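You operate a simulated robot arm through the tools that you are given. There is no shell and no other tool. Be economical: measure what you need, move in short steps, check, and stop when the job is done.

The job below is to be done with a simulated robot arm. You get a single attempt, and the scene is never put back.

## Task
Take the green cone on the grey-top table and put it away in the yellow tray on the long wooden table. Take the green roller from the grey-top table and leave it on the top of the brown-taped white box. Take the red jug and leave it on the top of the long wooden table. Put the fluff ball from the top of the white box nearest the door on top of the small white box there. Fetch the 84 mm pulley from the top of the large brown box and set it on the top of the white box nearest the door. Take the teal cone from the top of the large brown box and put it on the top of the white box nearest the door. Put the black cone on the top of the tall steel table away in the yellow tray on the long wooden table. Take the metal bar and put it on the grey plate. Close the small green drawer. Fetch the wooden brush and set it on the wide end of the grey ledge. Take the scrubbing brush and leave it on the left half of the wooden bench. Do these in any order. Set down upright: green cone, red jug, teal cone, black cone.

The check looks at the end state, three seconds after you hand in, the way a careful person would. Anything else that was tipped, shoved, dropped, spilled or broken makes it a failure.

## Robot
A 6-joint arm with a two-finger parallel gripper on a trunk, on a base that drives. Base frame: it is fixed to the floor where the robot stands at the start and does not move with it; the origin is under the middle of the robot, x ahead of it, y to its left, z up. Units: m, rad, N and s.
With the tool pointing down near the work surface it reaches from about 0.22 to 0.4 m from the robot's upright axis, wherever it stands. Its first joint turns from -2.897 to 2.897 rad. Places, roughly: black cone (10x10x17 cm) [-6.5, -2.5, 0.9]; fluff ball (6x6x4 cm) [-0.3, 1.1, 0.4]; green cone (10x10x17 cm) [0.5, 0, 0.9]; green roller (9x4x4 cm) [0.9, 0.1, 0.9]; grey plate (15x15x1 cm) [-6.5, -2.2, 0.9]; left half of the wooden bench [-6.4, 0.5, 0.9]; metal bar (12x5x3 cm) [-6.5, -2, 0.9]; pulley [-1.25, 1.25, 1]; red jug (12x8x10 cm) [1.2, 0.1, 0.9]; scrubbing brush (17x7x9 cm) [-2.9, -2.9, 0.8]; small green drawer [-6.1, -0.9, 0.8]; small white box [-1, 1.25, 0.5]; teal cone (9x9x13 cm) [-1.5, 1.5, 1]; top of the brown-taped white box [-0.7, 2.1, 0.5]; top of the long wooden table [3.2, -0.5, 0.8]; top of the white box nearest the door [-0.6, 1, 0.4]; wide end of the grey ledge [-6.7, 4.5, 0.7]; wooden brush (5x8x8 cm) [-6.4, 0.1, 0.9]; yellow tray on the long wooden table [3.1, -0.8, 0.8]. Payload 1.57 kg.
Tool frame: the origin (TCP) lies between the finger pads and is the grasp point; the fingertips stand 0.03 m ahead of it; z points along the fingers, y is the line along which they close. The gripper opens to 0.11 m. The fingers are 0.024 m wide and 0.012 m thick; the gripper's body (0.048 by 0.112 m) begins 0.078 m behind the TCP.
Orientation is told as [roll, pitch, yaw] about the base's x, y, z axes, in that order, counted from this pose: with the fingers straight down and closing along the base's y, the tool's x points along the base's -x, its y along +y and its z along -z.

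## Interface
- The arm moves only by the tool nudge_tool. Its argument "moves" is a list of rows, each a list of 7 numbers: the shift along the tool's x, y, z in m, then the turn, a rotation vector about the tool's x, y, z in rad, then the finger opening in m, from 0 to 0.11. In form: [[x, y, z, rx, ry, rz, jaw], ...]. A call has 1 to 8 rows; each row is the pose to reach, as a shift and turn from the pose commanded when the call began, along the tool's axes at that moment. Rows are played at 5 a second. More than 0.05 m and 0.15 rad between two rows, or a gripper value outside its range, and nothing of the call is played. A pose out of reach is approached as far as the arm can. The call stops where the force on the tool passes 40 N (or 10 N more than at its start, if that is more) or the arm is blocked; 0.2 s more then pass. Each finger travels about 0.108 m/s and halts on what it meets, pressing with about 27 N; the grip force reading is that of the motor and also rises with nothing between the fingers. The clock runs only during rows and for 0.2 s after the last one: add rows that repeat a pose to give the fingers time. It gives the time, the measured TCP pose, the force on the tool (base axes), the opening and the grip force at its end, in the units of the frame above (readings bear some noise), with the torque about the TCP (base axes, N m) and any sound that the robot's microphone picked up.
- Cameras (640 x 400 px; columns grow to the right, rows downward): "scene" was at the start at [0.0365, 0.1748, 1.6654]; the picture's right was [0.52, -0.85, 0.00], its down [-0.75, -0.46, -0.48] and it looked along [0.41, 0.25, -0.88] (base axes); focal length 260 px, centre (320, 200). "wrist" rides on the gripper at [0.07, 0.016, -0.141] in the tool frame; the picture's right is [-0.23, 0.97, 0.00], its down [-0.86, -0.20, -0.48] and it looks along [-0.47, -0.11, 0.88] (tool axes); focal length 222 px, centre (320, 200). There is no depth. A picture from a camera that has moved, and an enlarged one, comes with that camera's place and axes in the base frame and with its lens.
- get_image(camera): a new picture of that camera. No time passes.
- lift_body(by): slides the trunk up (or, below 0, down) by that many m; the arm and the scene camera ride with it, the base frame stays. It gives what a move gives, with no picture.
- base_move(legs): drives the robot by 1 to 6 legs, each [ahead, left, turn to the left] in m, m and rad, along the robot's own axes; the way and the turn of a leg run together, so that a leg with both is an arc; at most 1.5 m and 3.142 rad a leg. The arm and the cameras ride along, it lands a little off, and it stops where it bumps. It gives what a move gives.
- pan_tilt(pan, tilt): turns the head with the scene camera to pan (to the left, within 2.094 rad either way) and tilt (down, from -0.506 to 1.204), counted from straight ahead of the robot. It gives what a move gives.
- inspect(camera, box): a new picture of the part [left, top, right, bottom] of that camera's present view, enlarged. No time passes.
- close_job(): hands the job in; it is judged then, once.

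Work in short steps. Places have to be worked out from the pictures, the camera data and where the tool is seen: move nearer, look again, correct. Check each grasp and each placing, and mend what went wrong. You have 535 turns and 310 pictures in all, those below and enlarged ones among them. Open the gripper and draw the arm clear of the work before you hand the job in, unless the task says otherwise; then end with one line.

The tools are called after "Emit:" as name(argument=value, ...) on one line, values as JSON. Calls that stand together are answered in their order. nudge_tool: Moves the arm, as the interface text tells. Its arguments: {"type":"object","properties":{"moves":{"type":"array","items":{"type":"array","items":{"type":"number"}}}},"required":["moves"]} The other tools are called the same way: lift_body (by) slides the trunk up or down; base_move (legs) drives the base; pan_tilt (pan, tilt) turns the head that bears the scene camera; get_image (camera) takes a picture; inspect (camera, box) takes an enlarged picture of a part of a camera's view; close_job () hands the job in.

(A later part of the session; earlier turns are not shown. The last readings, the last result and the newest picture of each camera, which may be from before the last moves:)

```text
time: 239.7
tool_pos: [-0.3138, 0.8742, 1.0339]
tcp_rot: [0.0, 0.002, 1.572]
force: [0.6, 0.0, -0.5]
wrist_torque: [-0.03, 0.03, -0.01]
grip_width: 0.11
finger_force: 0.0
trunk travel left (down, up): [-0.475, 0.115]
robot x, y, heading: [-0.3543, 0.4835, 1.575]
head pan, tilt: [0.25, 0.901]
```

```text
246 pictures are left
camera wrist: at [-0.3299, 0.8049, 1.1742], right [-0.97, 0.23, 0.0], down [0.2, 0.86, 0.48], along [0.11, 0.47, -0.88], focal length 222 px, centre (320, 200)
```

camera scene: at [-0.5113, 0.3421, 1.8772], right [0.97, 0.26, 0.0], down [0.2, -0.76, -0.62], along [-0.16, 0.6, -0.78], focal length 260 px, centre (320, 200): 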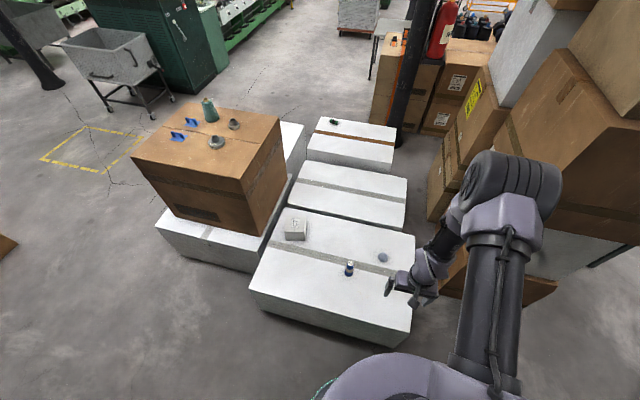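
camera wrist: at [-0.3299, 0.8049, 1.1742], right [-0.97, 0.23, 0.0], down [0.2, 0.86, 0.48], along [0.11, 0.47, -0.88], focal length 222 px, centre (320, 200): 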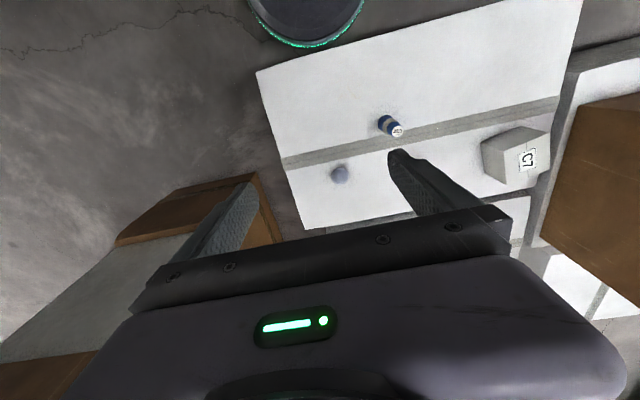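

Now the trunk down in two steps.

Emit:
lift_body(by=-0.4)

Emit:
lift_body(by=-0.07)

Emit:
nudge_tool(moves=[[-0.03, 0, 0, 0, -0.1, 0, 0.11], [-0.06, 0, 0, 0, -0.2, 0, 0.11], [-0.09, 0, 0, 0, -0.3, 0, 0.11], [-0.12, 0, 0, 0, -0.4, 0, 0.11], [-0.15, 0, 0, 0, -0.5, 0, 0.11]])

Emit:
get_image(camera="wrist")

```text
time: 243.5
tool_pos: [-0.3129, 0.8737, 0.634]
tcp_rot: [0.001, -0.001, 1.573]
force: [-0.6, -0.9, 0.3]
wrist_torque: [0.02, 0.02, 0.04]
grip_width: 0.1099
finger_force: 0.1
trunk travel left (down, up): [-0.075, 0.515]
robot x, y, heading: [-0.3562, 0.4876, 1.575]
head pan, tilt: [0.25, 0.901]
```

```text
time: 244.6
tool_pos: [-0.3129, 0.8746, 0.564]
tcp_rot: [-0.002, -0.001, 1.572]
force: [0.6, 0.1, 0.2]
wrist_torque: [0.0, -0.04, 0.02]
grip_width: 0.1099
finger_force: 0.0
trunk travel left (down, up): [-0.005, 0.585]
robot x, y, heading: [-0.3535, 0.4878, 1.571]
head pan, tilt: [0.25, 0.901]
```

```text
time: 245.8
tool_pos: [-0.3131, 1.0242, 0.5626]
tcp_rot: [0.002, -0.502, 1.572]
force: [0.4, 0.7, -0.3]
wrist_torque: [0.0, 0.01, 0.01]
grip_width: 0.11
finger_force: 0.0
trunk travel left (down, up): [-0.005, 0.585]
robot x, y, heading: [-0.3547, 0.4841, 1.565]
head pan, tilt: [0.25, 0.901]
```

```text
245 pictures are left
camera wrist: at [-0.3295, 0.8938, 0.652], right [-0.97, 0.2, 0.11], down [0.2, 0.52, 0.83], along [0.11, 0.83, -0.55], focal length 222 px, centre (320, 200)
```

wrist: 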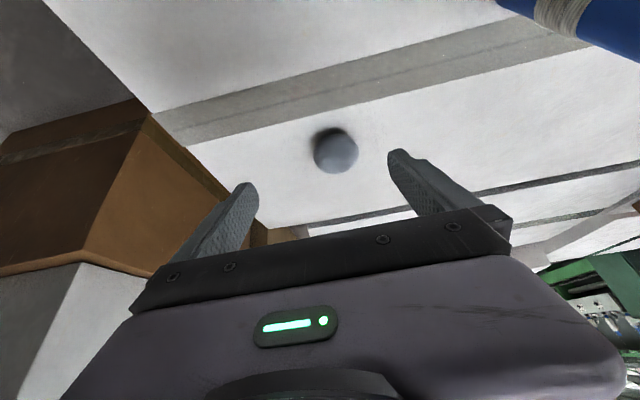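

Fluff at (−0.33, 1.155, 0.39). I slide along the tilted tool axis toward it, stopping ~3 cm short to check.

Emit:
nudge_tool(moves=[[-0.007, 0.004, 0.045, 0, 0, 0, 0.11], [-0.014, 0.008, 0.09, 0, 0, 0, 0.11], [-0.022, 0.012, 0.135, 0, 0, 0, 0.11], [-0.03, 0.016, 0.17, 0, 0, 0, 0.11]])

Emit:
get_image(camera="wrist")

```text
time: 246.9
tool_pos: [-0.3298, 1.125, 0.4528]
tcp_rot: [-0.004, -0.524, 1.581]
force: [6.3, -123.8, 180.2]
wrist_torque: [-3.15, 7.87, 6.56]
grip_width: 0.1066
finger_force: 0.1
trunk travel left (down, up): [-0.005, 0.585]
robot x, y, heading: [-0.3514, 0.4811, 1.57]
head pan, tilt: [0.25, 0.901]
stopped in row 4: the force on the tool passed its limit at 248 N (the readings are from after the stop); the commanded pose is now the measured one
```

```text
244 pictures are left
camera wrist: at [-0.3466, 0.994, 0.5385], right [-0.98, 0.19, 0.11], down [0.19, 0.5, 0.84], along [0.1, 0.84, -0.53], focal length 222 px, centre (320, 200)
```

wrist: 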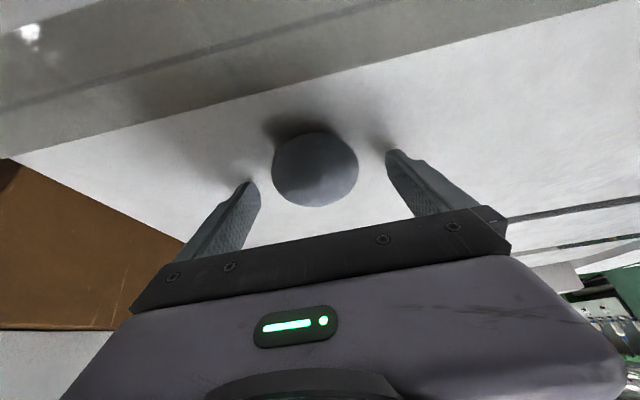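

The fingertips hit the box top hard – so it's at about z 0.42. I back off along the tool axis at once.

Emit:
nudge_tool(moves=[[0, 0, -0.008, 0, 0, 0, 0.11], [0, 0, -0.02, 0, 0, 0, 0.11]])

Emit:
get_image(camera="wrist")

Emit:
get_image(camera="scene")

```text
time: 247.5
tool_pos: [-0.3296, 1.1239, 0.4516]
tcp_rot: [0.001, -0.506, 1.573]
force: [8.0, 16.2, 24.8]
wrist_torque: [2.21, 0.67, -0.46]
grip_width: 0.1072
finger_force: 0.1
trunk travel left (down, up): [-0.005, 0.585]
robot x, y, heading: [-0.3537, 0.4807, 1.564]
head pan, tilt: [0.25, 0.901]
```

```text
243 pictures are left
camera wrist: at [-0.3471, 0.994, 0.5412], right [-0.97, 0.2, 0.11], down [0.2, 0.52, 0.83], along [0.11, 0.83, -0.54], focal length 222 px, centre (320, 200)
```

wrist: 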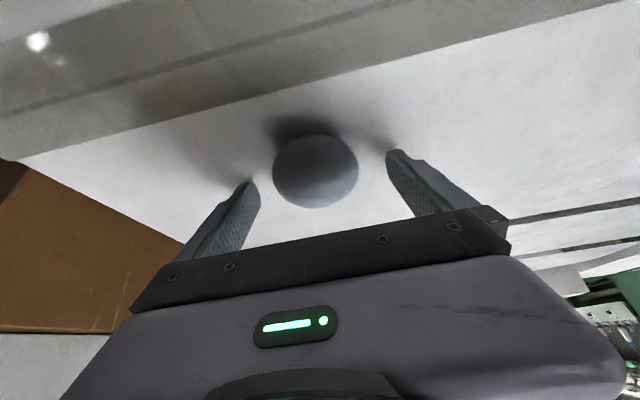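

```text
242 pictures are left
camera scene: at [-0.5119, 0.536, 1.4059], right [0.97, 0.25, 0.0], down [0.19, -0.76, -0.62], along [-0.15, 0.6, -0.78], focal length 260 px, centre (320, 200)
```

scene: 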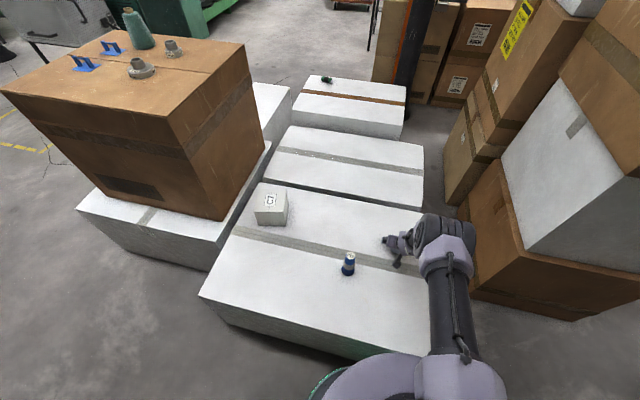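

I pause a moment to see where the arm settles.

Emit:
nudge_tool(moves=[[0, 0, 0, 0, 0, 0, 0.11], [0, 0, 0, 0, 0, 0, 0.11]])

```text
time: 248.1
tool_pos: [-0.3302, 1.1209, 0.4532]
tcp_rot: [0.001, -0.498, 1.573]
force: [2.6, 11.7, 15.5]
wrist_torque: [0.4, 0.81, -0.7]
grip_width: 0.1077
finger_force: 0.0
trunk travel left (down, up): [-0.005, 0.585]
robot x, y, heading: [-0.3524, 0.4835, 1.57]
head pan, tilt: [0.25, 0.901]
```

It is relaxing slowly; I back off 2 cm more.

Emit:
nudge_tool(moves=[[0, 0, -0.015, 0, 0, 0, 0.11], [0, 0, -0.03, 0, 0, 0, 0.11], [0, 0, -0.03, 0, 0, 0, 0.11]])

Emit:
get_image(camera="wrist")

```text
time: 248.9
tool_pos: [-0.3312, 1.1059, 0.4776]
tcp_rot: [-0.003, -0.5, 1.577]
force: [0.0, 0.0, -0.6]
wrist_torque: [0.03, 0.01, -0.02]
grip_width: 0.1101
finger_force: 0.1
trunk travel left (down, up): [-0.005, 0.585]
robot x, y, heading: [-0.3556, 0.4838, 1.573]
head pan, tilt: [0.25, 0.901]
```

```text
241 pictures are left
camera wrist: at [-0.3476, 0.9774, 0.568], right [-0.97, 0.2, 0.11], down [0.2, 0.52, 0.83], along [0.11, 0.83, -0.55], focal length 222 px, centre (320, 200)
```

wrist: 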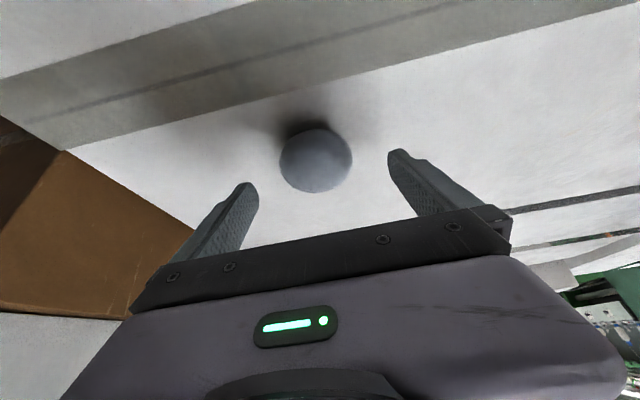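

Fluff centre (−0.331, 1.108, 0.443), box top ≈0.422. I lower TCP to z≈0.456 right around it, then close gently.

Emit:
nudge_tool(moves=[[0.005, 0, 0.01, 0, 0, 0, 0.11], [0.009, 0, 0.02, 0, 0, 0, 0.11], [0.009, 0, 0.02, 0, 0, 0, 0.085], [0.009, 0, 0.02, 0, 0, 0, 0.06], [0.009, 0, 0.02, 0, 0, 0, 0.045], [0.009, 0, 0.02, 0, 0, 0, 0.045]])

Emit:
get_image(camera="wrist")

```text
time: 250.3
tool_pos: [-0.3312, 1.1069, 0.4573]
tcp_rot: [-0.002, -0.501, 1.576]
force: [-0.4, 0.0, 0.1]
wrist_torque: [0.0, -0.01, -0.01]
grip_width: 0.0524
finger_force: 26.8
trunk travel left (down, up): [-0.005, 0.585]
robot x, y, heading: [-0.3554, 0.4801, 1.572]
head pan, tilt: [0.25, 0.901]
```

```text
240 pictures are left
camera wrist: at [-0.3471, 0.9785, 0.5466], right [-0.97, 0.2, 0.11], down [0.2, 0.52, 0.83], along [0.11, 0.83, -0.55], focal length 222 px, centre (320, 200)
```

wrist: 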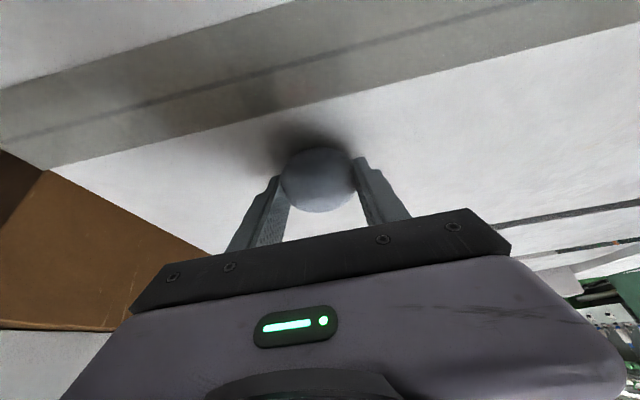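

The fluff ball is held at 52 mm. I raise it straight up by arm and trunk, and check.

Emit:
nudge_tool(moves=[[-0.02, 0, -0.036, 0, 0, 0, 0.045], [-0.04, 0, -0.072, 0, 0, 0, 0.045]])

Emit:
lift_body(by=0.2)

Emit:
get_image(camera="wrist")

```text
time: 250.9
tool_pos: [-0.3309, 1.1075, 0.5405]
tcp_rot: [0.0, -0.498, 1.575]
force: [0.1, -0.3, -0.2]
wrist_torque: [-0.02, 0.0, 0.01]
grip_width: 0.0523
finger_force: 27.2
trunk travel left (down, up): [-0.005, 0.585]
robot x, y, heading: [-0.3537, 0.4818, 1.571]
head pan, tilt: [0.25, 0.901]
```

```text
time: 253.1
tool_pos: [-0.3301, 1.1067, 0.7398]
tcp_rot: [-0.002, -0.501, 1.576]
force: [0.5, -0.1, -0.1]
wrist_torque: [0.01, 0.01, 0.01]
grip_width: 0.0523
finger_force: 26.8
trunk travel left (down, up): [-0.205, 0.385]
robot x, y, heading: [-0.3534, 0.4806, 1.57]
head pan, tilt: [0.25, 0.901]
```

```text
239 pictures are left
camera wrist: at [-0.3471, 0.9788, 0.8283], right [-0.97, 0.2, 0.11], down [0.2, 0.52, 0.83], along [0.11, 0.83, -0.55], focal length 222 px, centre (320, 200)
```

wrist: 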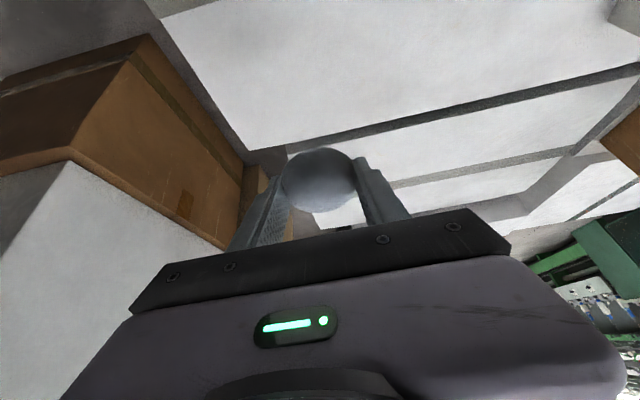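

Held. I strafe left 0.55 m toward the small white box.

Emit:
base_move(legs=[[0, 0.55, 0]])

Emit:
get_image(camera="wrist")

Emit:
get_image(camera="scene")

```text
time: 256.2
tool_pos: [-0.876, 1.1062, 0.7389]
tcp_rot: [-0.002, -0.502, 1.583]
force: [-1.0, -0.4, -0.6]
wrist_torque: [-0.02, -0.03, 0.02]
grip_width: 0.052
finger_force: 27.2
trunk travel left (down, up): [-0.205, 0.385]
robot x, y, heading: [-0.8936, 0.4819, 1.575]
head pan, tilt: [0.25, 0.901]
```

```text
238 pictures are left
camera wrist: at [-0.8908, 0.9774, 0.8285], right [-0.98, 0.19, 0.11], down [0.19, 0.52, 0.83], along [0.1, 0.83, -0.55], focal length 222 px, centre (320, 200)
```

wrist: 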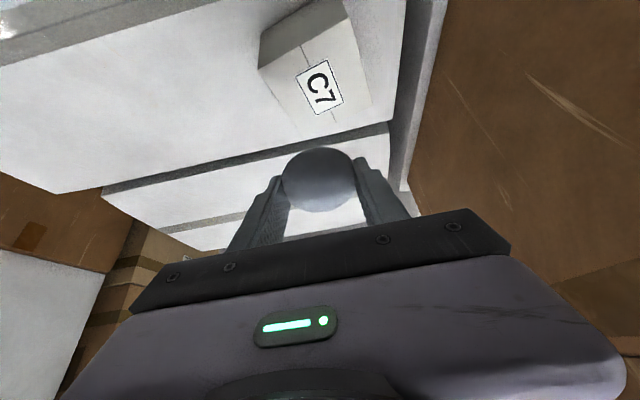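

```text
237 pictures are left
camera scene: at [-1.0527, 0.5331, 1.6071], right [0.97, 0.25, 0.0], down [0.2, -0.76, -0.62], along [-0.16, 0.6, -0.78], focal length 260 px, centre (320, 200)
```

scene: 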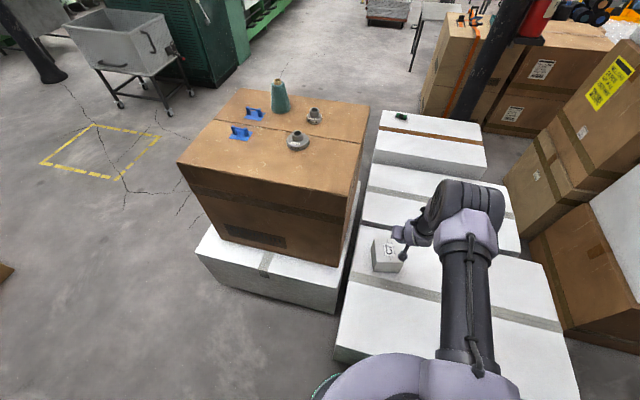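

I move the ball over the small box centre (−0.895, 1.165), then lower the trunk most of the way.

Emit:
nudge_tool(moves=[[-0.026, 0.01, 0.014, 0, 0, 0, 0.045], [-0.052, 0.019, 0.028, 0, 0, 0, 0.045]])

Emit:
lift_body(by=-0.13)

Emit:
get_image(camera="wrist")

Emit:
inspect(camera="scene", box=[300, 160, 520, 300])

```text
time: 256.8
tool_pos: [-0.8903, 1.1587, 0.7416]
tcp_rot: [-0.009, -0.502, 1.581]
force: [0.0, 0.1, -0.1]
wrist_torque: [0.0, -0.03, -0.03]
grip_width: 0.0516
finger_force: 27.1
out of reach, approached as far as the arm can: row 2
trunk travel left (down, up): [-0.205, 0.385]
robot x, y, heading: [-0.8955, 0.4824, 1.577]
head pan, tilt: [0.25, 0.901]
```

```text
time: 258.4
tool_pos: [-0.8895, 1.1587, 0.6109]
tcp_rot: [-0.011, -0.502, 1.585]
force: [0.0, -0.2, 0.4]
wrist_torque: [-0.03, 0.03, 0.0]
grip_width: 0.0517
finger_force: 26.8
trunk travel left (down, up): [-0.075, 0.515]
robot x, y, heading: [-0.8948, 0.4793, 1.578]
head pan, tilt: [0.25, 0.901]
```

```text
236 pictures are left
camera wrist: at [-0.9073, 1.029, 0.7003], right [-0.98, 0.19, 0.1], down [0.19, 0.52, 0.83], along [0.11, 0.83, -0.54], focal length 222 px, centre (320, 200)
```

wrist: 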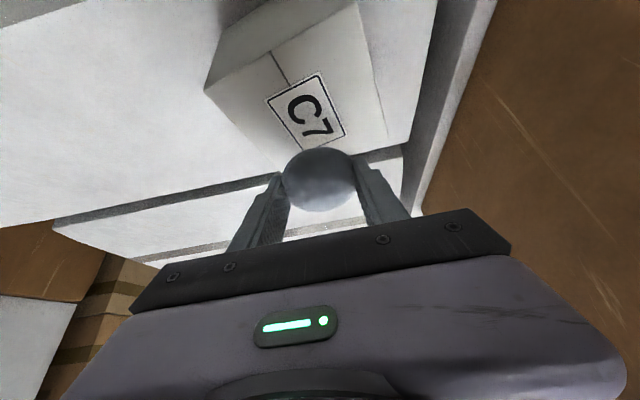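

```text
2.86 times, centred on (410, 230) of scene
camera zoom: at [-1.0522, 0.533, 1.4773], right [0.97, 0.25, 0.0], down [0.2, -0.76, -0.62], along [-0.16, 0.6, -0.78], focal length 744 px, centre (63, 114)
```

zoom: 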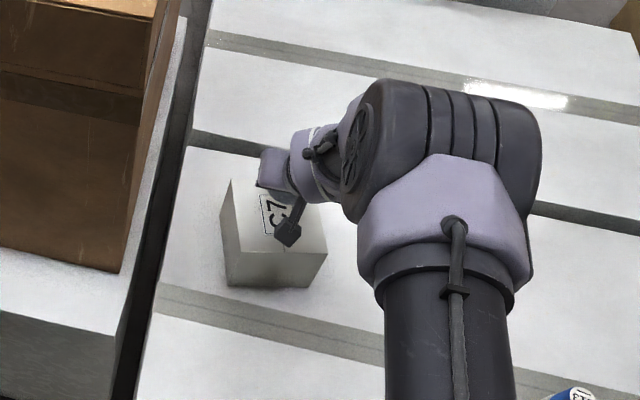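

The ball is vertically above the small box's top centre. I lower in small steps (straight down) to contact.

Emit:
nudge_tool(moves=[[0.01, 0, 0.0175, 0, 0, 0, 0.045], [0.0144, 0, 0.0263, 0, 0, 0, 0.045], [0.0192, 0, 0.035, 0, 0, 0, 0.045], [0.0216, 0, 0.0395, 0, 0, 0, 0.045]])

Emit:
get_image(camera="wrist")

```text
time: 259.4
tool_pos: [-0.8902, 1.1597, 0.5675]
tcp_rot: [-0.01, -0.509, 1.583]
force: [1.2, -4.1, 17.1]
wrist_torque: [-0.06, 0.41, 0.05]
grip_width: 0.0515
finger_force: 27.4
trunk travel left (down, up): [-0.075, 0.515]
robot x, y, heading: [-0.8951, 0.4831, 1.577]
head pan, tilt: [0.25, 0.901]
```

```text
234 pictures are left
camera wrist: at [-0.9072, 1.0296, 0.6569], right [-0.98, 0.19, 0.1], down [0.19, 0.52, 0.84], along [0.11, 0.83, -0.54], focal length 222 px, centre (320, 200)
```

wrist: 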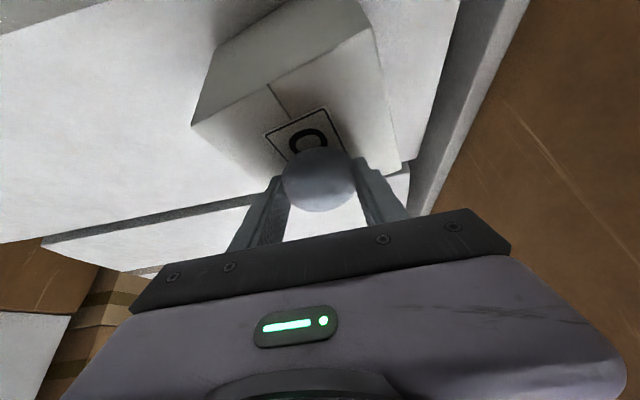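

Contact. Ease 2 mm up, open slowly, and withdraw along the tool axis upward.

Emit:
nudge_tool(moves=[[-0.001, 0, -0.002, 0, 0, 0, 0.055], [-0.001, 0, -0.002, 0, 0, 0, 0.065], [-0.001, 0, -0.002, 0, 0, 0, 0.08], [-0.001, 0, -0.002, 0, 0, 0, 0.1], [-0.015, 0, -0.035, 0, 0, 0, 0.1], [-0.03, 0, -0.07, 0, 0, 0, 0.1], [-0.05, 0, -0.11, 0, 0, 0, 0.1]])

Emit:
get_image(camera="wrist")

```text
time: 261.0
tool_pos: [-0.8902, 1.1505, 0.6873]
tcp_rot: [-0.009, -0.503, 1.584]
force: [0.5, 0.2, -0.1]
wrist_torque: [-0.02, 0.02, 0.01]
grip_width: 0.1
finger_force: 0.0
trunk travel left (down, up): [-0.075, 0.515]
robot x, y, heading: [-0.8921, 0.4781, 1.578]
head pan, tilt: [0.25, 0.901]
```

```text
233 pictures are left
camera wrist: at [-0.9072, 1.0196, 0.7765], right [-0.98, 0.19, 0.1], down [0.19, 0.52, 0.83], along [0.11, 0.83, -0.54], focal length 222 px, centre (320, 200)
```

wrist: 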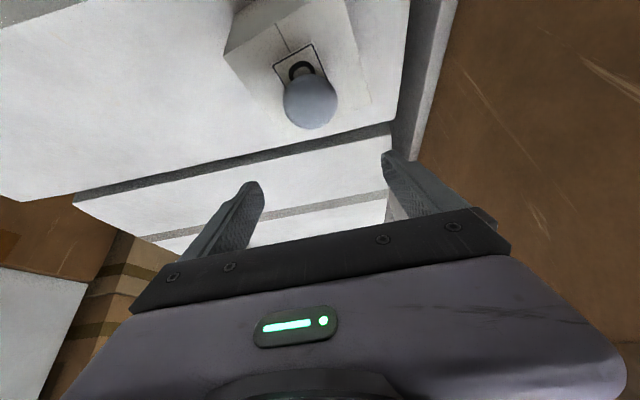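

The ball rests on the small box. Now I raise the trunk and retract the arm while untilting, ready for the pulley.

Emit:
lift_body(by=0.4)

Emit:
nudge_tool(moves=[[0.036, 0, -0.02, 0, 0.072, 0, 0.1], [0.072, 0, -0.04, 0, 0.144, 0, 0.1], [0.108, 0, -0.06, 0, 0.216, 0, 0.1], [0.144, 0, -0.08, 0, 0.288, 0, 0.1], [0.18, 0, -0.1, 0, 0.36, 0, 0.1], [0.217, 0, -0.12, 0, 0.432, 0, 0.1], [0.254, 0, -0.139, 0, 0.502, 0, 0.1]])

Emit:
base_move(legs=[[-0.12, 0, -0.008], [0, 0.48, 0]])

Emit:
get_image(camera="scene")

Emit:
get_image(camera="wrist")

```text
time: 264.8
tool_pos: [-0.8905, 1.1496, 1.0875]
tcp_rot: [-0.009, -0.503, 1.584]
force: [0.3, 0.9, 0.8]
wrist_torque: [0.03, 0.01, 0.02]
grip_width: 0.0998
finger_force: 0.0
trunk travel left (down, up): [-0.475, 0.115]
robot x, y, heading: [-0.8957, 0.481, 1.577]
head pan, tilt: [0.25, 0.901]
```

```text
time: 266.4
tool_pos: [-0.8895, 0.8584, 1.0863]
tcp_rot: [-0.008, -0.001, 1.578]
force: [0.8, 0.0, 0.3]
wrist_torque: [0.0, -0.02, 0.0]
grip_width: 0.1001
finger_force: 0.1
trunk travel left (down, up): [-0.475, 0.115]
robot x, y, heading: [-0.896, 0.4799, 1.579]
head pan, tilt: [0.25, 0.901]
```

```text
time: 270.1
tool_pos: [-1.3707, 0.739, 1.0861]
tcp_rot: [-0.008, -0.002, 1.576]
force: [-0.6, 0.1, 0.8]
wrist_torque: [-0.01, 0.0, 0.02]
grip_width: 0.0999
finger_force: 0.1
trunk travel left (down, up): [-0.475, 0.115]
robot x, y, heading: [-1.3759, 0.3586, 1.574]
head pan, tilt: [0.25, 0.901]
```

```text
232 pictures are left
camera scene: at [-1.534, 0.4122, 1.8771], right [0.97, 0.25, 0.0], down [0.2, -0.76, -0.62], along [-0.15, 0.6, -0.78], focal length 260 px, centre (320, 200)
```

scene: 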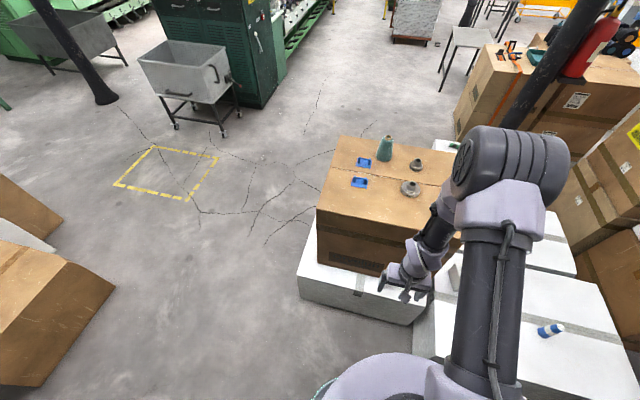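

```text
231 pictures are left
camera wrist: at [-1.3879, 0.6688, 1.2265], right [-0.97, 0.22, -0.01], down [0.19, 0.86, 0.48], along [0.11, 0.47, -0.88], focal length 222 px, centre (320, 200)
```

wrist: 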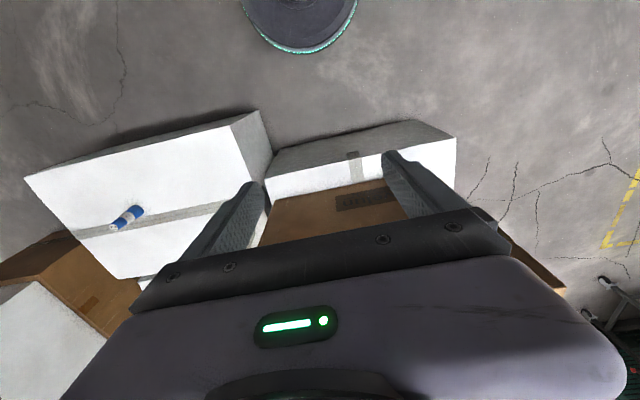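

I enlarge the brown box top to size the two pulleys and locate them.

Emit:
inspect(camera="scene", box=[310, 125, 470, 225])

```text
4.00 times, centred on (390, 175) of scene
camera zoom: at [-1.534, 0.4122, 1.8771], right [0.97, 0.25, 0.0], down [0.2, -0.76, -0.62], along [-0.15, 0.6, -0.78], focal length 1041 px, centre (40, 300)
```

zoom: 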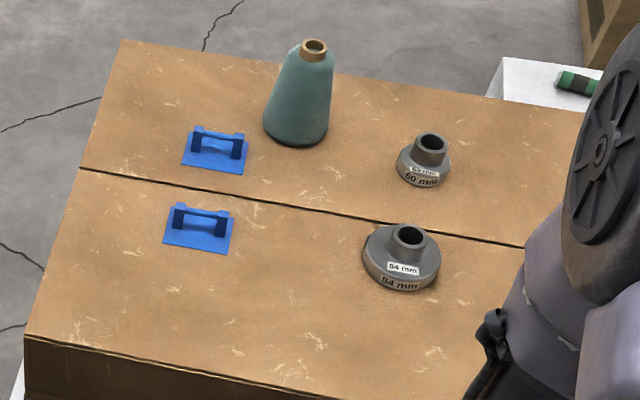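

The big one is clearly labelled "84 mm"; triangulated at (−1.32, 1.262), disc z≈0.98. I drive 0.3 m ahead into the notch and look from the wrist.

Emit:
base_move(legs=[[0.3, 0, 0]])

Emit:
nudge_tool(moves=[[-0.04, -0.01, -0.02, 0, 0, 0, 0.09], [-0.08, -0.03, -0.03, 0, 0, 0, 0.08], [-0.12, -0.045, -0.03, 0, 0, 0, 0.07]])

Emit:
get_image(camera="wrist")

```text
time: 272.1
tool_pos: [-1.3705, 1.0322, 1.0858]
tcp_rot: [-0.006, -0.002, 1.574]
force: [0.5, 0.7, -0.1]
wrist_torque: [0.0, 0.0, 0.03]
grip_width: 0.1001
finger_force: 0.1
trunk travel left (down, up): [-0.475, 0.115]
robot x, y, heading: [-1.3788, 0.6507, 1.573]
head pan, tilt: [0.25, 0.901]
```

```text
time: 272.9
tool_pos: [-1.3246, 1.155, 1.1165]
tcp_rot: [-0.007, 0.0, 1.575]
force: [0.1, 0.7, -0.1]
wrist_torque: [-0.04, 0.02, -0.02]
grip_width: 0.07
finger_force: 0.1
trunk travel left (down, up): [-0.475, 0.115]
robot x, y, heading: [-1.3751, 0.6556, 1.572]
head pan, tilt: [0.25, 0.901]
```

```text
229 pictures are left
camera wrist: at [-1.3415, 1.084, 1.2567], right [-0.97, 0.22, -0.01], down [0.19, 0.86, 0.48], along [0.11, 0.47, -0.88], focal length 222 px, centre (320, 200)
```

wrist: 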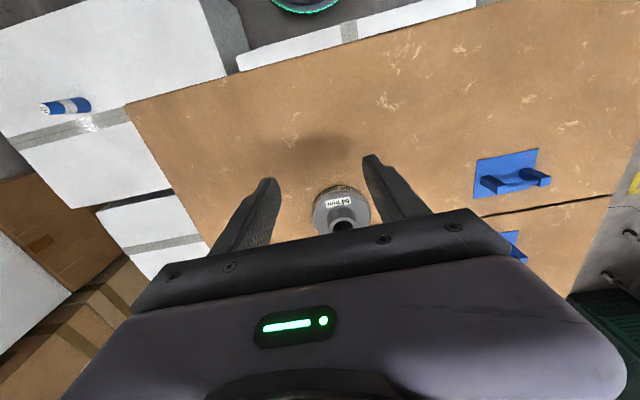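

Pulley ≈(−1.331, 1.258). I go above it at this height and verify.

Emit:
nudge_tool(moves=[[-0.035, 0.002, 0, 0, 0, 0, 0.07], [-0.07, 0.004, 0, 0, 0, 0, 0.07], [-0.103, 0.006, 0, 0, 0, 0, 0.07], [-0.103, 0.006, 0.03, 0, 0, 0, 0.07]])

Emit:
get_image(camera="wrist")

```text
time: 273.9
tool_pos: [-1.333, 1.2553, 1.0868]
tcp_rot: [-0.007, 0.001, 1.575]
force: [-0.4, -0.4, 0.3]
wrist_torque: [0.0, 0.0, -0.01]
grip_width: 0.07
finger_force: 0.0
trunk travel left (down, up): [-0.475, 0.115]
robot x, y, heading: [-1.3745, 0.6488, 1.575]
head pan, tilt: [0.25, 0.901]
```

```text
228 pictures are left
camera wrist: at [-1.3515, 1.186, 1.2275], right [-0.97, 0.22, -0.01], down [0.19, 0.86, 0.48], along [0.11, 0.47, -0.88], focal length 222 px, centre (320, 200)
```

wrist: 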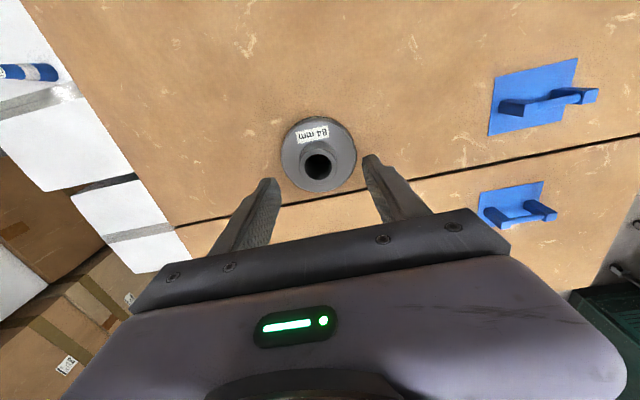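

Centred over it. I descend with jaws at 0.07 around the hub, slowly near the disc.

Emit:
nudge_tool(moves=[[-0.002, 0, 0.02, 0, 0, 0, 0.07], [-0.004, 0, 0.04, 0, 0, 0, 0.07], [-0.004, 0, 0.05, 0, 0, 0, 0.07]])

Emit:
get_image(camera="wrist")

```text
time: 274.7
tool_pos: [-1.3321, 1.2602, 1.0361]
tcp_rot: [-0.008, -0.002, 1.574]
force: [-0.8, -0.4, -0.1]
wrist_torque: [0.0, -0.03, -0.02]
grip_width: 0.0701
finger_force: 0.0
trunk travel left (down, up): [-0.475, 0.115]
robot x, y, heading: [-1.3777, 0.6512, 1.571]
head pan, tilt: [0.25, 0.901]
```

```text
227 pictures are left
camera wrist: at [-1.3499, 1.1905, 1.1768], right [-0.97, 0.22, -0.01], down [0.19, 0.85, 0.48], along [0.11, 0.47, -0.88], focal length 222 px, centre (320, 200)
```

wrist: 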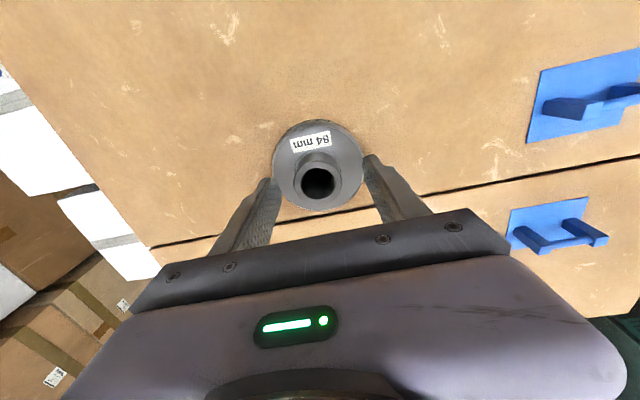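

Disc top ≈0.984. I go 14 mm lower and close on the hub.

Emit:
nudge_tool(moves=[[0, 0, 0.006, 0, 0, 0, 0.07], [0, 0, 0.011, 0, 0, 0, 0.07], [0, 0, 0.015, 0, 0, 0, 0.07], [0, 0, 0.015, 0, 0, 0, 0.045], [0, 0, 0.015, 0, 0, 0, 0.025], [0, 0, 0.015, 0, 0, 0, 0.02], [0, 0, 0.015, 0, 0, 0, 0.02]])

Emit:
get_image(camera="wrist")

```text
time: 276.3
tool_pos: [-1.3323, 1.26, 1.0217]
tcp_rot: [-0.007, -0.002, 1.574]
force: [2.4, 3.1, 7.8]
wrist_torque: [-0.04, 0.27, -0.05]
grip_width: 0.0384
finger_force: 27.0
trunk travel left (down, up): [-0.475, 0.115]
robot x, y, heading: [-1.3787, 0.6514, 1.575]
head pan, tilt: [0.25, 0.901]
```

```text
226 pictures are left
camera wrist: at [-1.35, 1.1895, 1.1622], right [-0.97, 0.22, -0.01], down [0.19, 0.85, 0.48], along [0.11, 0.47, -0.88], focal length 222 px, centre (320, 200)
```

wrist: 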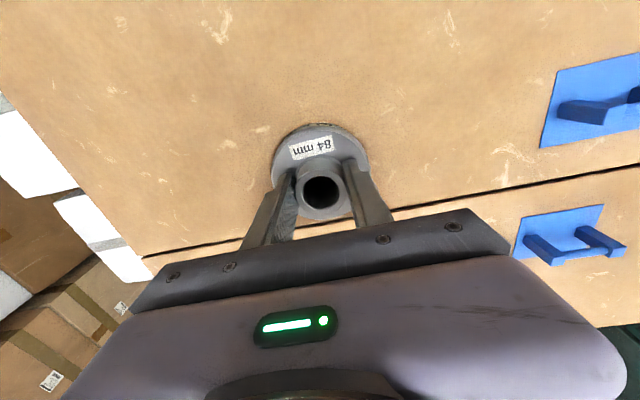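

Hub gripped at 38 mm. I lift 8 cm and check weight and hold.

Emit:
nudge_tool(moves=[[0, 0, -0.02, 0, 0, 0, 0.02], [0, 0, -0.05, 0, 0, 0, 0.02], [0.01, 0, -0.09, 0, 0, 0, 0.02]])

Emit:
get_image(camera="wrist")

```text
time: 277.1
tool_pos: [-1.3327, 1.2486, 1.1131]
tcp_rot: [-0.008, -0.002, 1.575]
force: [-0.5, -0.9, -1.4]
wrist_torque: [0.05, 0.0, -0.01]
grip_width: 0.0382
finger_force: 27.7
trunk travel left (down, up): [-0.475, 0.115]
robot x, y, heading: [-1.3752, 0.6512, 1.569]
head pan, tilt: [0.25, 0.901]
```

```text
225 pictures are left
camera wrist: at [-1.3503, 1.1792, 1.253], right [-0.97, 0.22, -0.01], down [0.19, 0.86, 0.48], along [0.11, 0.47, -0.88], focal length 222 px, centre (320, 200)
```

wrist: 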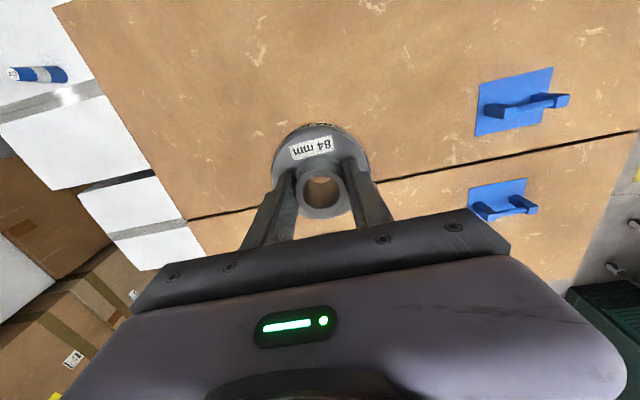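

Held. I retract the arm, back out of the notch, and shift right to box 1's front.

Emit:
nudge_tool(moves=[[0.04, 0, 0, 0, 0, 0, 0.02], [0.08, 0, 0, 0, 0, 0, 0.02], [0.12, 0, 0, 0, 0, 0, 0.02], [0.16, 0, 0, 0, 0, 0, 0.02], [0.2, 0, 0, 0, 0, 0, 0.02]])

Emit:
base_move(legs=[[-0.3, 0, 0], [0, -0.46, 0], [0.12, 0, 0]])

Emit:
lift_body(by=-0.4)

Emit:
get_image(camera="wrist")

Emit:
get_image(camera="scene")

```text
time: 278.3
tool_pos: [-1.3314, 1.0513, 1.1107]
tcp_rot: [-0.006, 0.0, 1.575]
force: [0.7, -1.0, -2.3]
wrist_torque: [0.01, -0.03, 0.0]
grip_width: 0.0386
finger_force: 27.0
trunk travel left (down, up): [-0.475, 0.115]
robot x, y, heading: [-1.3752, 0.6506, 1.571]
head pan, tilt: [0.25, 0.901]
```

```text
time: 283.6
tool_pos: [-0.8695, 0.8795, 1.1108]
tcp_rot: [-0.007, -0.001, 1.592]
force: [0.2, 0.6, -3.2]
wrist_torque: [-0.01, 0.0, 0.01]
grip_width: 0.0386
finger_force: 27.4
trunk travel left (down, up): [-0.475, 0.115]
robot x, y, heading: [-0.907, 0.4787, 1.59]
head pan, tilt: [0.25, 0.901]
```

```text
time: 287.4
tool_pos: [-0.8688, 0.8801, 0.7111]
tcp_rot: [-0.008, -0.001, 1.592]
force: [0.4, 0.2, -2.7]
wrist_torque: [-0.03, 0.01, -0.04]
grip_width: 0.0386
finger_force: 26.9
trunk travel left (down, up): [-0.075, 0.515]
robot x, y, heading: [-0.9067, 0.4816, 1.589]
head pan, tilt: [0.25, 0.901]
```

```text
224 pictures are left
camera wrist: at [-0.8853, 0.8096, 0.8517], right [-0.98, 0.21, -0.01], down [0.18, 0.86, 0.48], along [0.11, 0.47, -0.88], focal length 222 px, centre (320, 200)
```

wrist: 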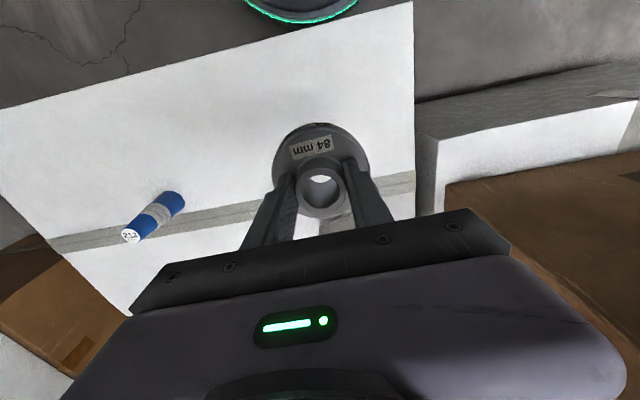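

```text
223 pictures are left
camera scene: at [-1.0658, 0.5307, 1.4772], right [0.96, 0.27, 0.0], down [0.21, -0.76, -0.62], along [-0.17, 0.6, -0.78], focal length 260 px, centre (320, 200)
```

scene: 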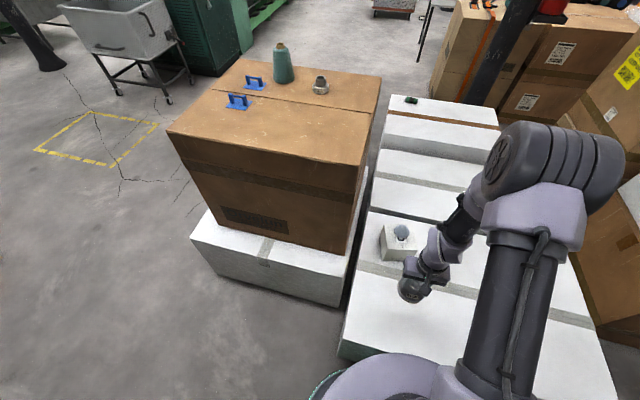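

Over a clear spot of box 1 with the fluff still safely behind. I lower toward contact (expected TCP ≈0.48).

Emit:
nudge_tool(moves=[[0, 0, 0.04, 0, 0, 0, 0.02], [0, 0, 0.08, 0, 0, 0, 0.02], [0, 0, 0.12, 0, 0, 0, 0.02], [0, 0, 0.16, 0, 0, 0, 0.02], [0, 0, 0.195, 0, 0, 0, 0.02], [0, 0, 0.212, 0, 0, 0, 0.02]])

Emit:
nudge_tool(moves=[[0, 0, 0.005, 0, 0, 0, 0.02], [0, 0, 0.009, 0, 0, 0, 0.02], [0, 0, 0.013, 0, 0, 0, 0.02], [0, 0, 0.017, 0, 0, 0, 0.02]])

```text
time: 288.8
tool_pos: [-0.8665, 0.8814, 0.4993]
tcp_rot: [-0.009, 0.0, 1.592]
force: [0.7, -0.5, -2.9]
wrist_torque: [-0.03, -0.01, 0.02]
grip_width: 0.0384
finger_force: 27.1
out of reach, approached as far as the arm can: row 3, 4
trunk travel left (down, up): [-0.075, 0.515]
robot x, y, heading: [-0.9094, 0.481, 1.586]
head pan, tilt: [0.25, 0.901]
```

```text
time: 289.8
tool_pos: [-0.8676, 0.88, 0.4823]
tcp_rot: [-0.009, -0.001, 1.591]
force: [-0.9, 0.6, -2.0]
wrist_torque: [0.0, -0.01, 0.04]
grip_width: 0.0382
finger_force: 26.9
trunk travel left (down, up): [-0.075, 0.515]
robot x, y, heading: [-0.9083, 0.4797, 1.591]
head pan, tilt: [0.25, 0.901]
```

Emit:
nudge_tool(moves=[[0, 0, 0.003, 0, 0, 0, 0.02], [0, 0, 0.006, 0, 0, 0, 0.02], [0, 0, 0.009, 0, 0, 0, 0.02], [0, 0, 0.012, 0, 0, 0, 0.02]])

Emit:
get_image(camera="wrist")

```text
time: 290.8
tool_pos: [-0.8675, 0.8803, 0.4719]
tcp_rot: [-0.007, -0.002, 1.595]
force: [0.4, -5.0, 37.2]
wrist_torque: [-0.72, 1.19, -0.04]
grip_width: 0.0386
finger_force: 26.8
trunk travel left (down, up): [-0.075, 0.515]
robot x, y, heading: [-0.9115, 0.4817, 1.589]
head pan, tilt: [0.25, 0.901]
```

```text
222 pictures are left
camera wrist: at [-0.8834, 0.8093, 0.6123], right [-0.98, 0.21, -0.01], down [0.18, 0.86, 0.48], along [0.1, 0.47, -0.88], focal length 222 px, centre (320, 200)
```

wrist: 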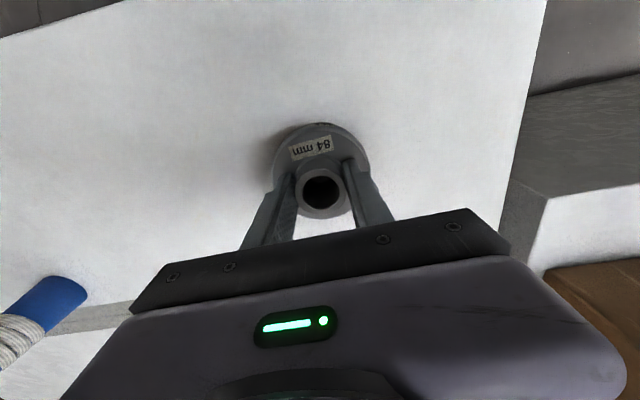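

Contact. I ease up 1.5 mm, open to 0.07, and rise.

Emit:
nudge_tool(moves=[[0, 0, -0.002, 0, 0, 0, 0.045], [0, 0, -0.002, 0, 0, 0, 0.06], [0, 0, -0.002, 0, 0, 0, 0.07], [0, 0, -0.03, 0, 0, 0, 0.07], [0, 0, -0.07, 0, 0, 0, 0.07], [0, 0, -0.11, 0, 0, 0, 0.07], [0, 0, -0.15, 0, 0, 0, 0.07]])

Emit:
get_image(camera="wrist")

```text
time: 292.4
tool_pos: [-0.8675, 0.8805, 0.6083]
tcp_rot: [-0.009, -0.005, 1.593]
force: [-0.4, 0.0, -0.5]
wrist_torque: [-0.03, 0.01, -0.01]
grip_width: 0.07
finger_force: 0.1
out of reach, approached as far as the arm can: row 7
trunk travel left (down, up): [-0.075, 0.515]
robot x, y, heading: [-0.9098, 0.4795, 1.595]
head pan, tilt: [0.25, 0.901]
```

```text
221 pictures are left
camera wrist: at [-0.885, 0.8097, 0.7479], right [-0.98, 0.21, -0.01], down [0.18, 0.86, 0.48], along [0.11, 0.47, -0.88], focal length 222 px, centre (320, 200)
```

wrist: 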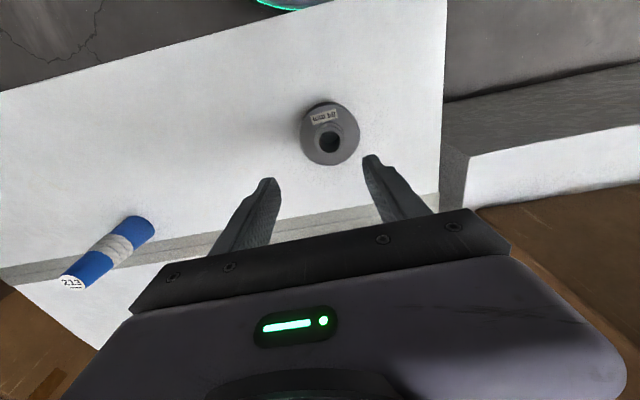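

The pulley stands on box 1. Next the teal cone at ≈(−1.461, 1.47), approached from the west side. I raise up and drive round.

Emit:
lift_body(by=0.4)

Emit:
nudge_tool(moves=[[0, 0, -0.04, 0, 0, 0, 0.09], [0, 0, -0.08, 0, 0, 0, 0.11], [0, 0, -0.1, 0, 0, 0, 0.11]])

Emit:
base_move(legs=[[-0.2, 0, 0], [0, 1.35, 0], [0, 0, -1.593], [0, 1.22, 0]])

Emit:
pan_tilt(pan=0.0, tilt=0.9)

Emit:
get_image(camera="scene")

Emit:
get_image(camera="wrist")

```text
time: 296.3
tool_pos: [-0.8685, 0.8798, 1.0067]
tcp_rot: [-0.011, -0.004, 1.592]
force: [0.4, -0.3, -0.2]
wrist_torque: [0.02, 0.0, -0.04]
grip_width: 0.0697
finger_force: 0.0
trunk travel left (down, up): [-0.475, 0.115]
robot x, y, heading: [-0.9054, 0.4804, 1.589]
head pan, tilt: [0.25, 0.901]
```

```text
time: 297.1
tool_pos: [-0.8686, 0.8797, 1.1078]
tcp_rot: [-0.01, -0.002, 1.59]
force: [0.4, 1.0, 1.5]
wrist_torque: [0.02, -0.01, 0.01]
grip_width: 0.1101
finger_force: 0.1
out of reach, approached as far as the arm can: row 1
trunk travel left (down, up): [-0.475, 0.115]
robot x, y, heading: [-0.9085, 0.4776, 1.59]
head pan, tilt: [0.25, 0.901]
```

```text
time: 314.7
tool_pos: [-1.8235, 1.4277, 1.1068]
tcp_rot: [-0.009, -0.004, -0.03]
force: [-0.5, -0.1, -0.4]
wrist_torque: [0.03, -0.01, 0.03]
grip_width: 0.1099
finger_force: 0.0
trunk travel left (down, up): [-0.475, 0.115]
robot x, y, heading: [-2.2196, 1.4838, -0.031]
head pan, tilt: [0.25, 0.901]
```

```text
time: 315.5
tool_pos: [-1.8213, 1.4267, 1.1087]
tcp_rot: [-0.008, -0.003, -0.029]
force: [-0.1, 0.4, 0.7]
wrist_torque: [-0.04, -0.03, 0.02]
grip_width: 0.11
finger_force: 0.0
trunk travel left (down, up): [-0.475, 0.115]
robot x, y, heading: [-2.2239, 1.4828, -0.032]
head pan, tilt: [0.0, 0.901]
```

```text
220 pictures are left
camera scene: at [-2.1606, 1.6228, 1.8772], right [-0.03, -1.0, 0.0], down [-0.78, 0.02, -0.62], along [0.62, -0.02, -0.78], focal length 260 px, centre (320, 200)
```

scene: 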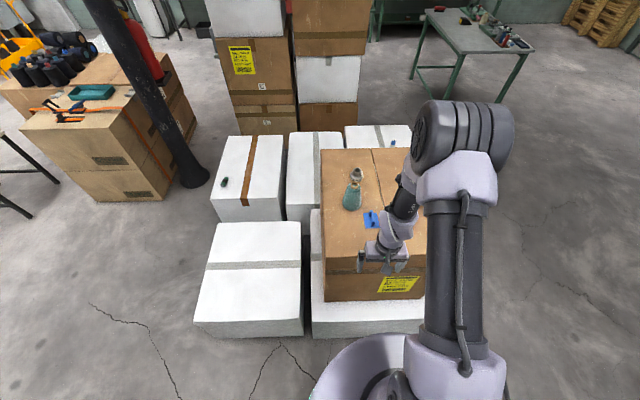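

```text
219 pictures are left
camera wrist: at [-1.8942, 1.4456, 1.2479], right [0.26, 0.97, -0.01], down [0.85, -0.22, 0.48], along [0.47, -0.13, -0.88], focal length 222 px, centre (320, 200)
```

wrist: 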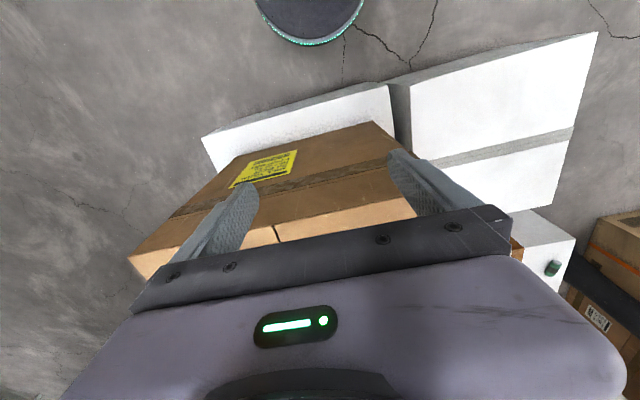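

Teal cone ≈(−1.465, 1.468). I straighten the heading, shift 3 cm left and advance 0.145 m.

Emit:
base_move(legs=[[0.0, 0.03, 0.031], [0.145, 0, 0]])

Emit:
nudge_tool(moves=[[-0.04, 0, -0.02, 0, 0, 0, 0.11], [-0.08, 0, -0.04, 0, 0, 0, 0.11], [-0.11, 0, -0.05, 0, 0, 0, 0.11]])

Emit:
get_image(camera="wrist")

```text
time: 317.3
tool_pos: [-1.6763, 1.4694, 1.1067]
tcp_rot: [-0.008, -0.005, -0.001]
force: [0.9, 0.0, 0.8]
wrist_torque: [-0.04, 0.01, -0.02]
grip_width: 0.11
finger_force: 0.0
trunk travel left (down, up): [-0.475, 0.115]
robot x, y, heading: [-2.0768, 1.5092, -0.001]
head pan, tilt: [0.0, 0.901]
```

```text
time: 318.1
tool_pos: [-1.5645, 1.4685, 1.1578]
tcp_rot: [-0.009, -0.003, 0.001]
force: [0.4, -0.3, -0.3]
wrist_torque: [-0.02, 0.04, 0.0]
grip_width: 0.11
finger_force: 0.2
trunk travel left (down, up): [-0.475, 0.115]
robot x, y, heading: [-2.0803, 1.5137, 0.004]
head pan, tilt: [0.0, 0.901]
```

```text
218 pictures are left
camera wrist: at [-1.6354, 1.4862, 1.2976], right [0.23, 0.97, -0.01], down [0.85, -0.19, 0.48], along [0.47, -0.12, -0.88], focal length 222 px, centre (320, 200)
```

wrist: 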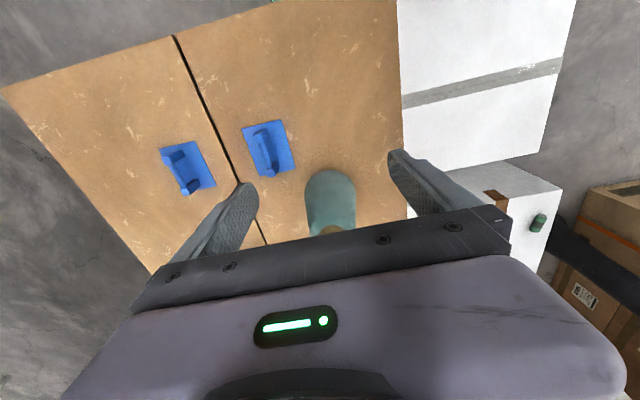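

Cone ≈(−1.47, 1.466). I move over it and verify.

Emit:
nudge_tool(moves=[[-0.045, 0, 0, 0, 0, 0, 0.11], [-0.09, 0, 0, 0, 0, 0, 0.11], [-0.092, 0, 0.02, 0, 0, 0, 0.11]])

Emit:
get_image(camera="wrist")

```text
time: 318.9
tool_pos: [-1.4746, 1.4679, 1.1382]
tcp_rot: [-0.009, -0.003, 0.002]
force: [0.5, -0.4, 0.4]
wrist_torque: [-0.01, -0.01, -0.01]
grip_width: 0.1096
finger_force: 0.1
trunk travel left (down, up): [-0.475, 0.115]
robot x, y, heading: [-2.0743, 1.5157, 0.005]
head pan, tilt: [0.0, 0.901]
```

```text
217 pictures are left
camera wrist: at [-1.5454, 1.4852, 1.2777], right [0.23, 0.97, -0.01], down [0.85, -0.19, 0.48], along [0.47, -0.12, -0.88], focal length 222 px, centre (320, 200)
```

wrist: 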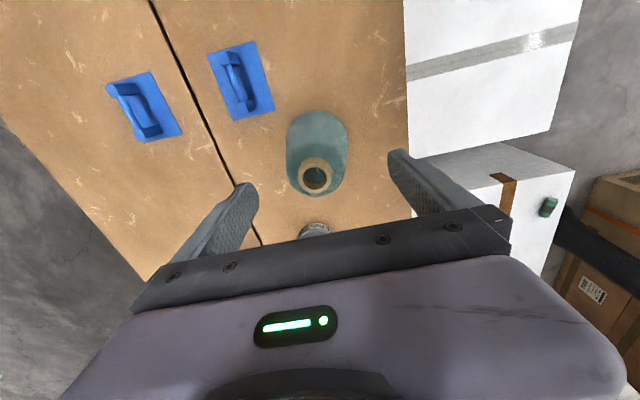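

Aligned (top centre at (−1.473, 1.463)). I descend to z≈1.045 and close.

Emit:
nudge_tool(moves=[[0, -0.004, 0.04, 0, 0, 0, 0.11], [0, -0.004, 0.075, 0, 0, 0, 0.11], [0, -0.004, 0.095, 0, 0, 0, 0.11], [0, -0.004, 0.095, 0, 0, 0, 0.08], [0, -0.004, 0.095, 0, 0, 0, 0.055], [0, -0.004, 0.095, 0, 0, 0, 0.035], [0, -0.004, 0.095, 0, 0, 0, 0.03]])

Emit:
get_image(camera="wrist")

```text
time: 320.5
tool_pos: [-1.4748, 1.4633, 1.0431]
tcp_rot: [-0.009, -0.005, -0.001]
force: [-0.5, 0.1, -0.3]
wrist_torque: [-0.05, 0.05, -0.03]
grip_width: 0.073
finger_force: 27.3
trunk travel left (down, up): [-0.475, 0.115]
robot x, y, heading: [-2.0772, 1.5125, -0.003]
head pan, tilt: [0.0, 0.901]
```

```text
216 pictures are left
camera wrist: at [-1.5456, 1.4803, 1.1843], right [0.23, 0.97, -0.01], down [0.85, -0.19, 0.48], along [0.47, -0.12, -0.88], focal length 222 px, centre (320, 200)
```

wrist: 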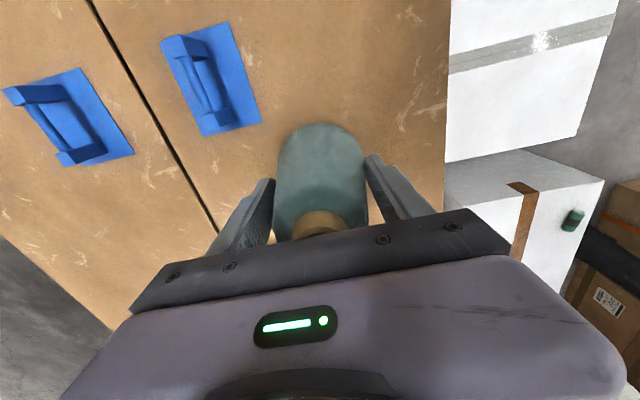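

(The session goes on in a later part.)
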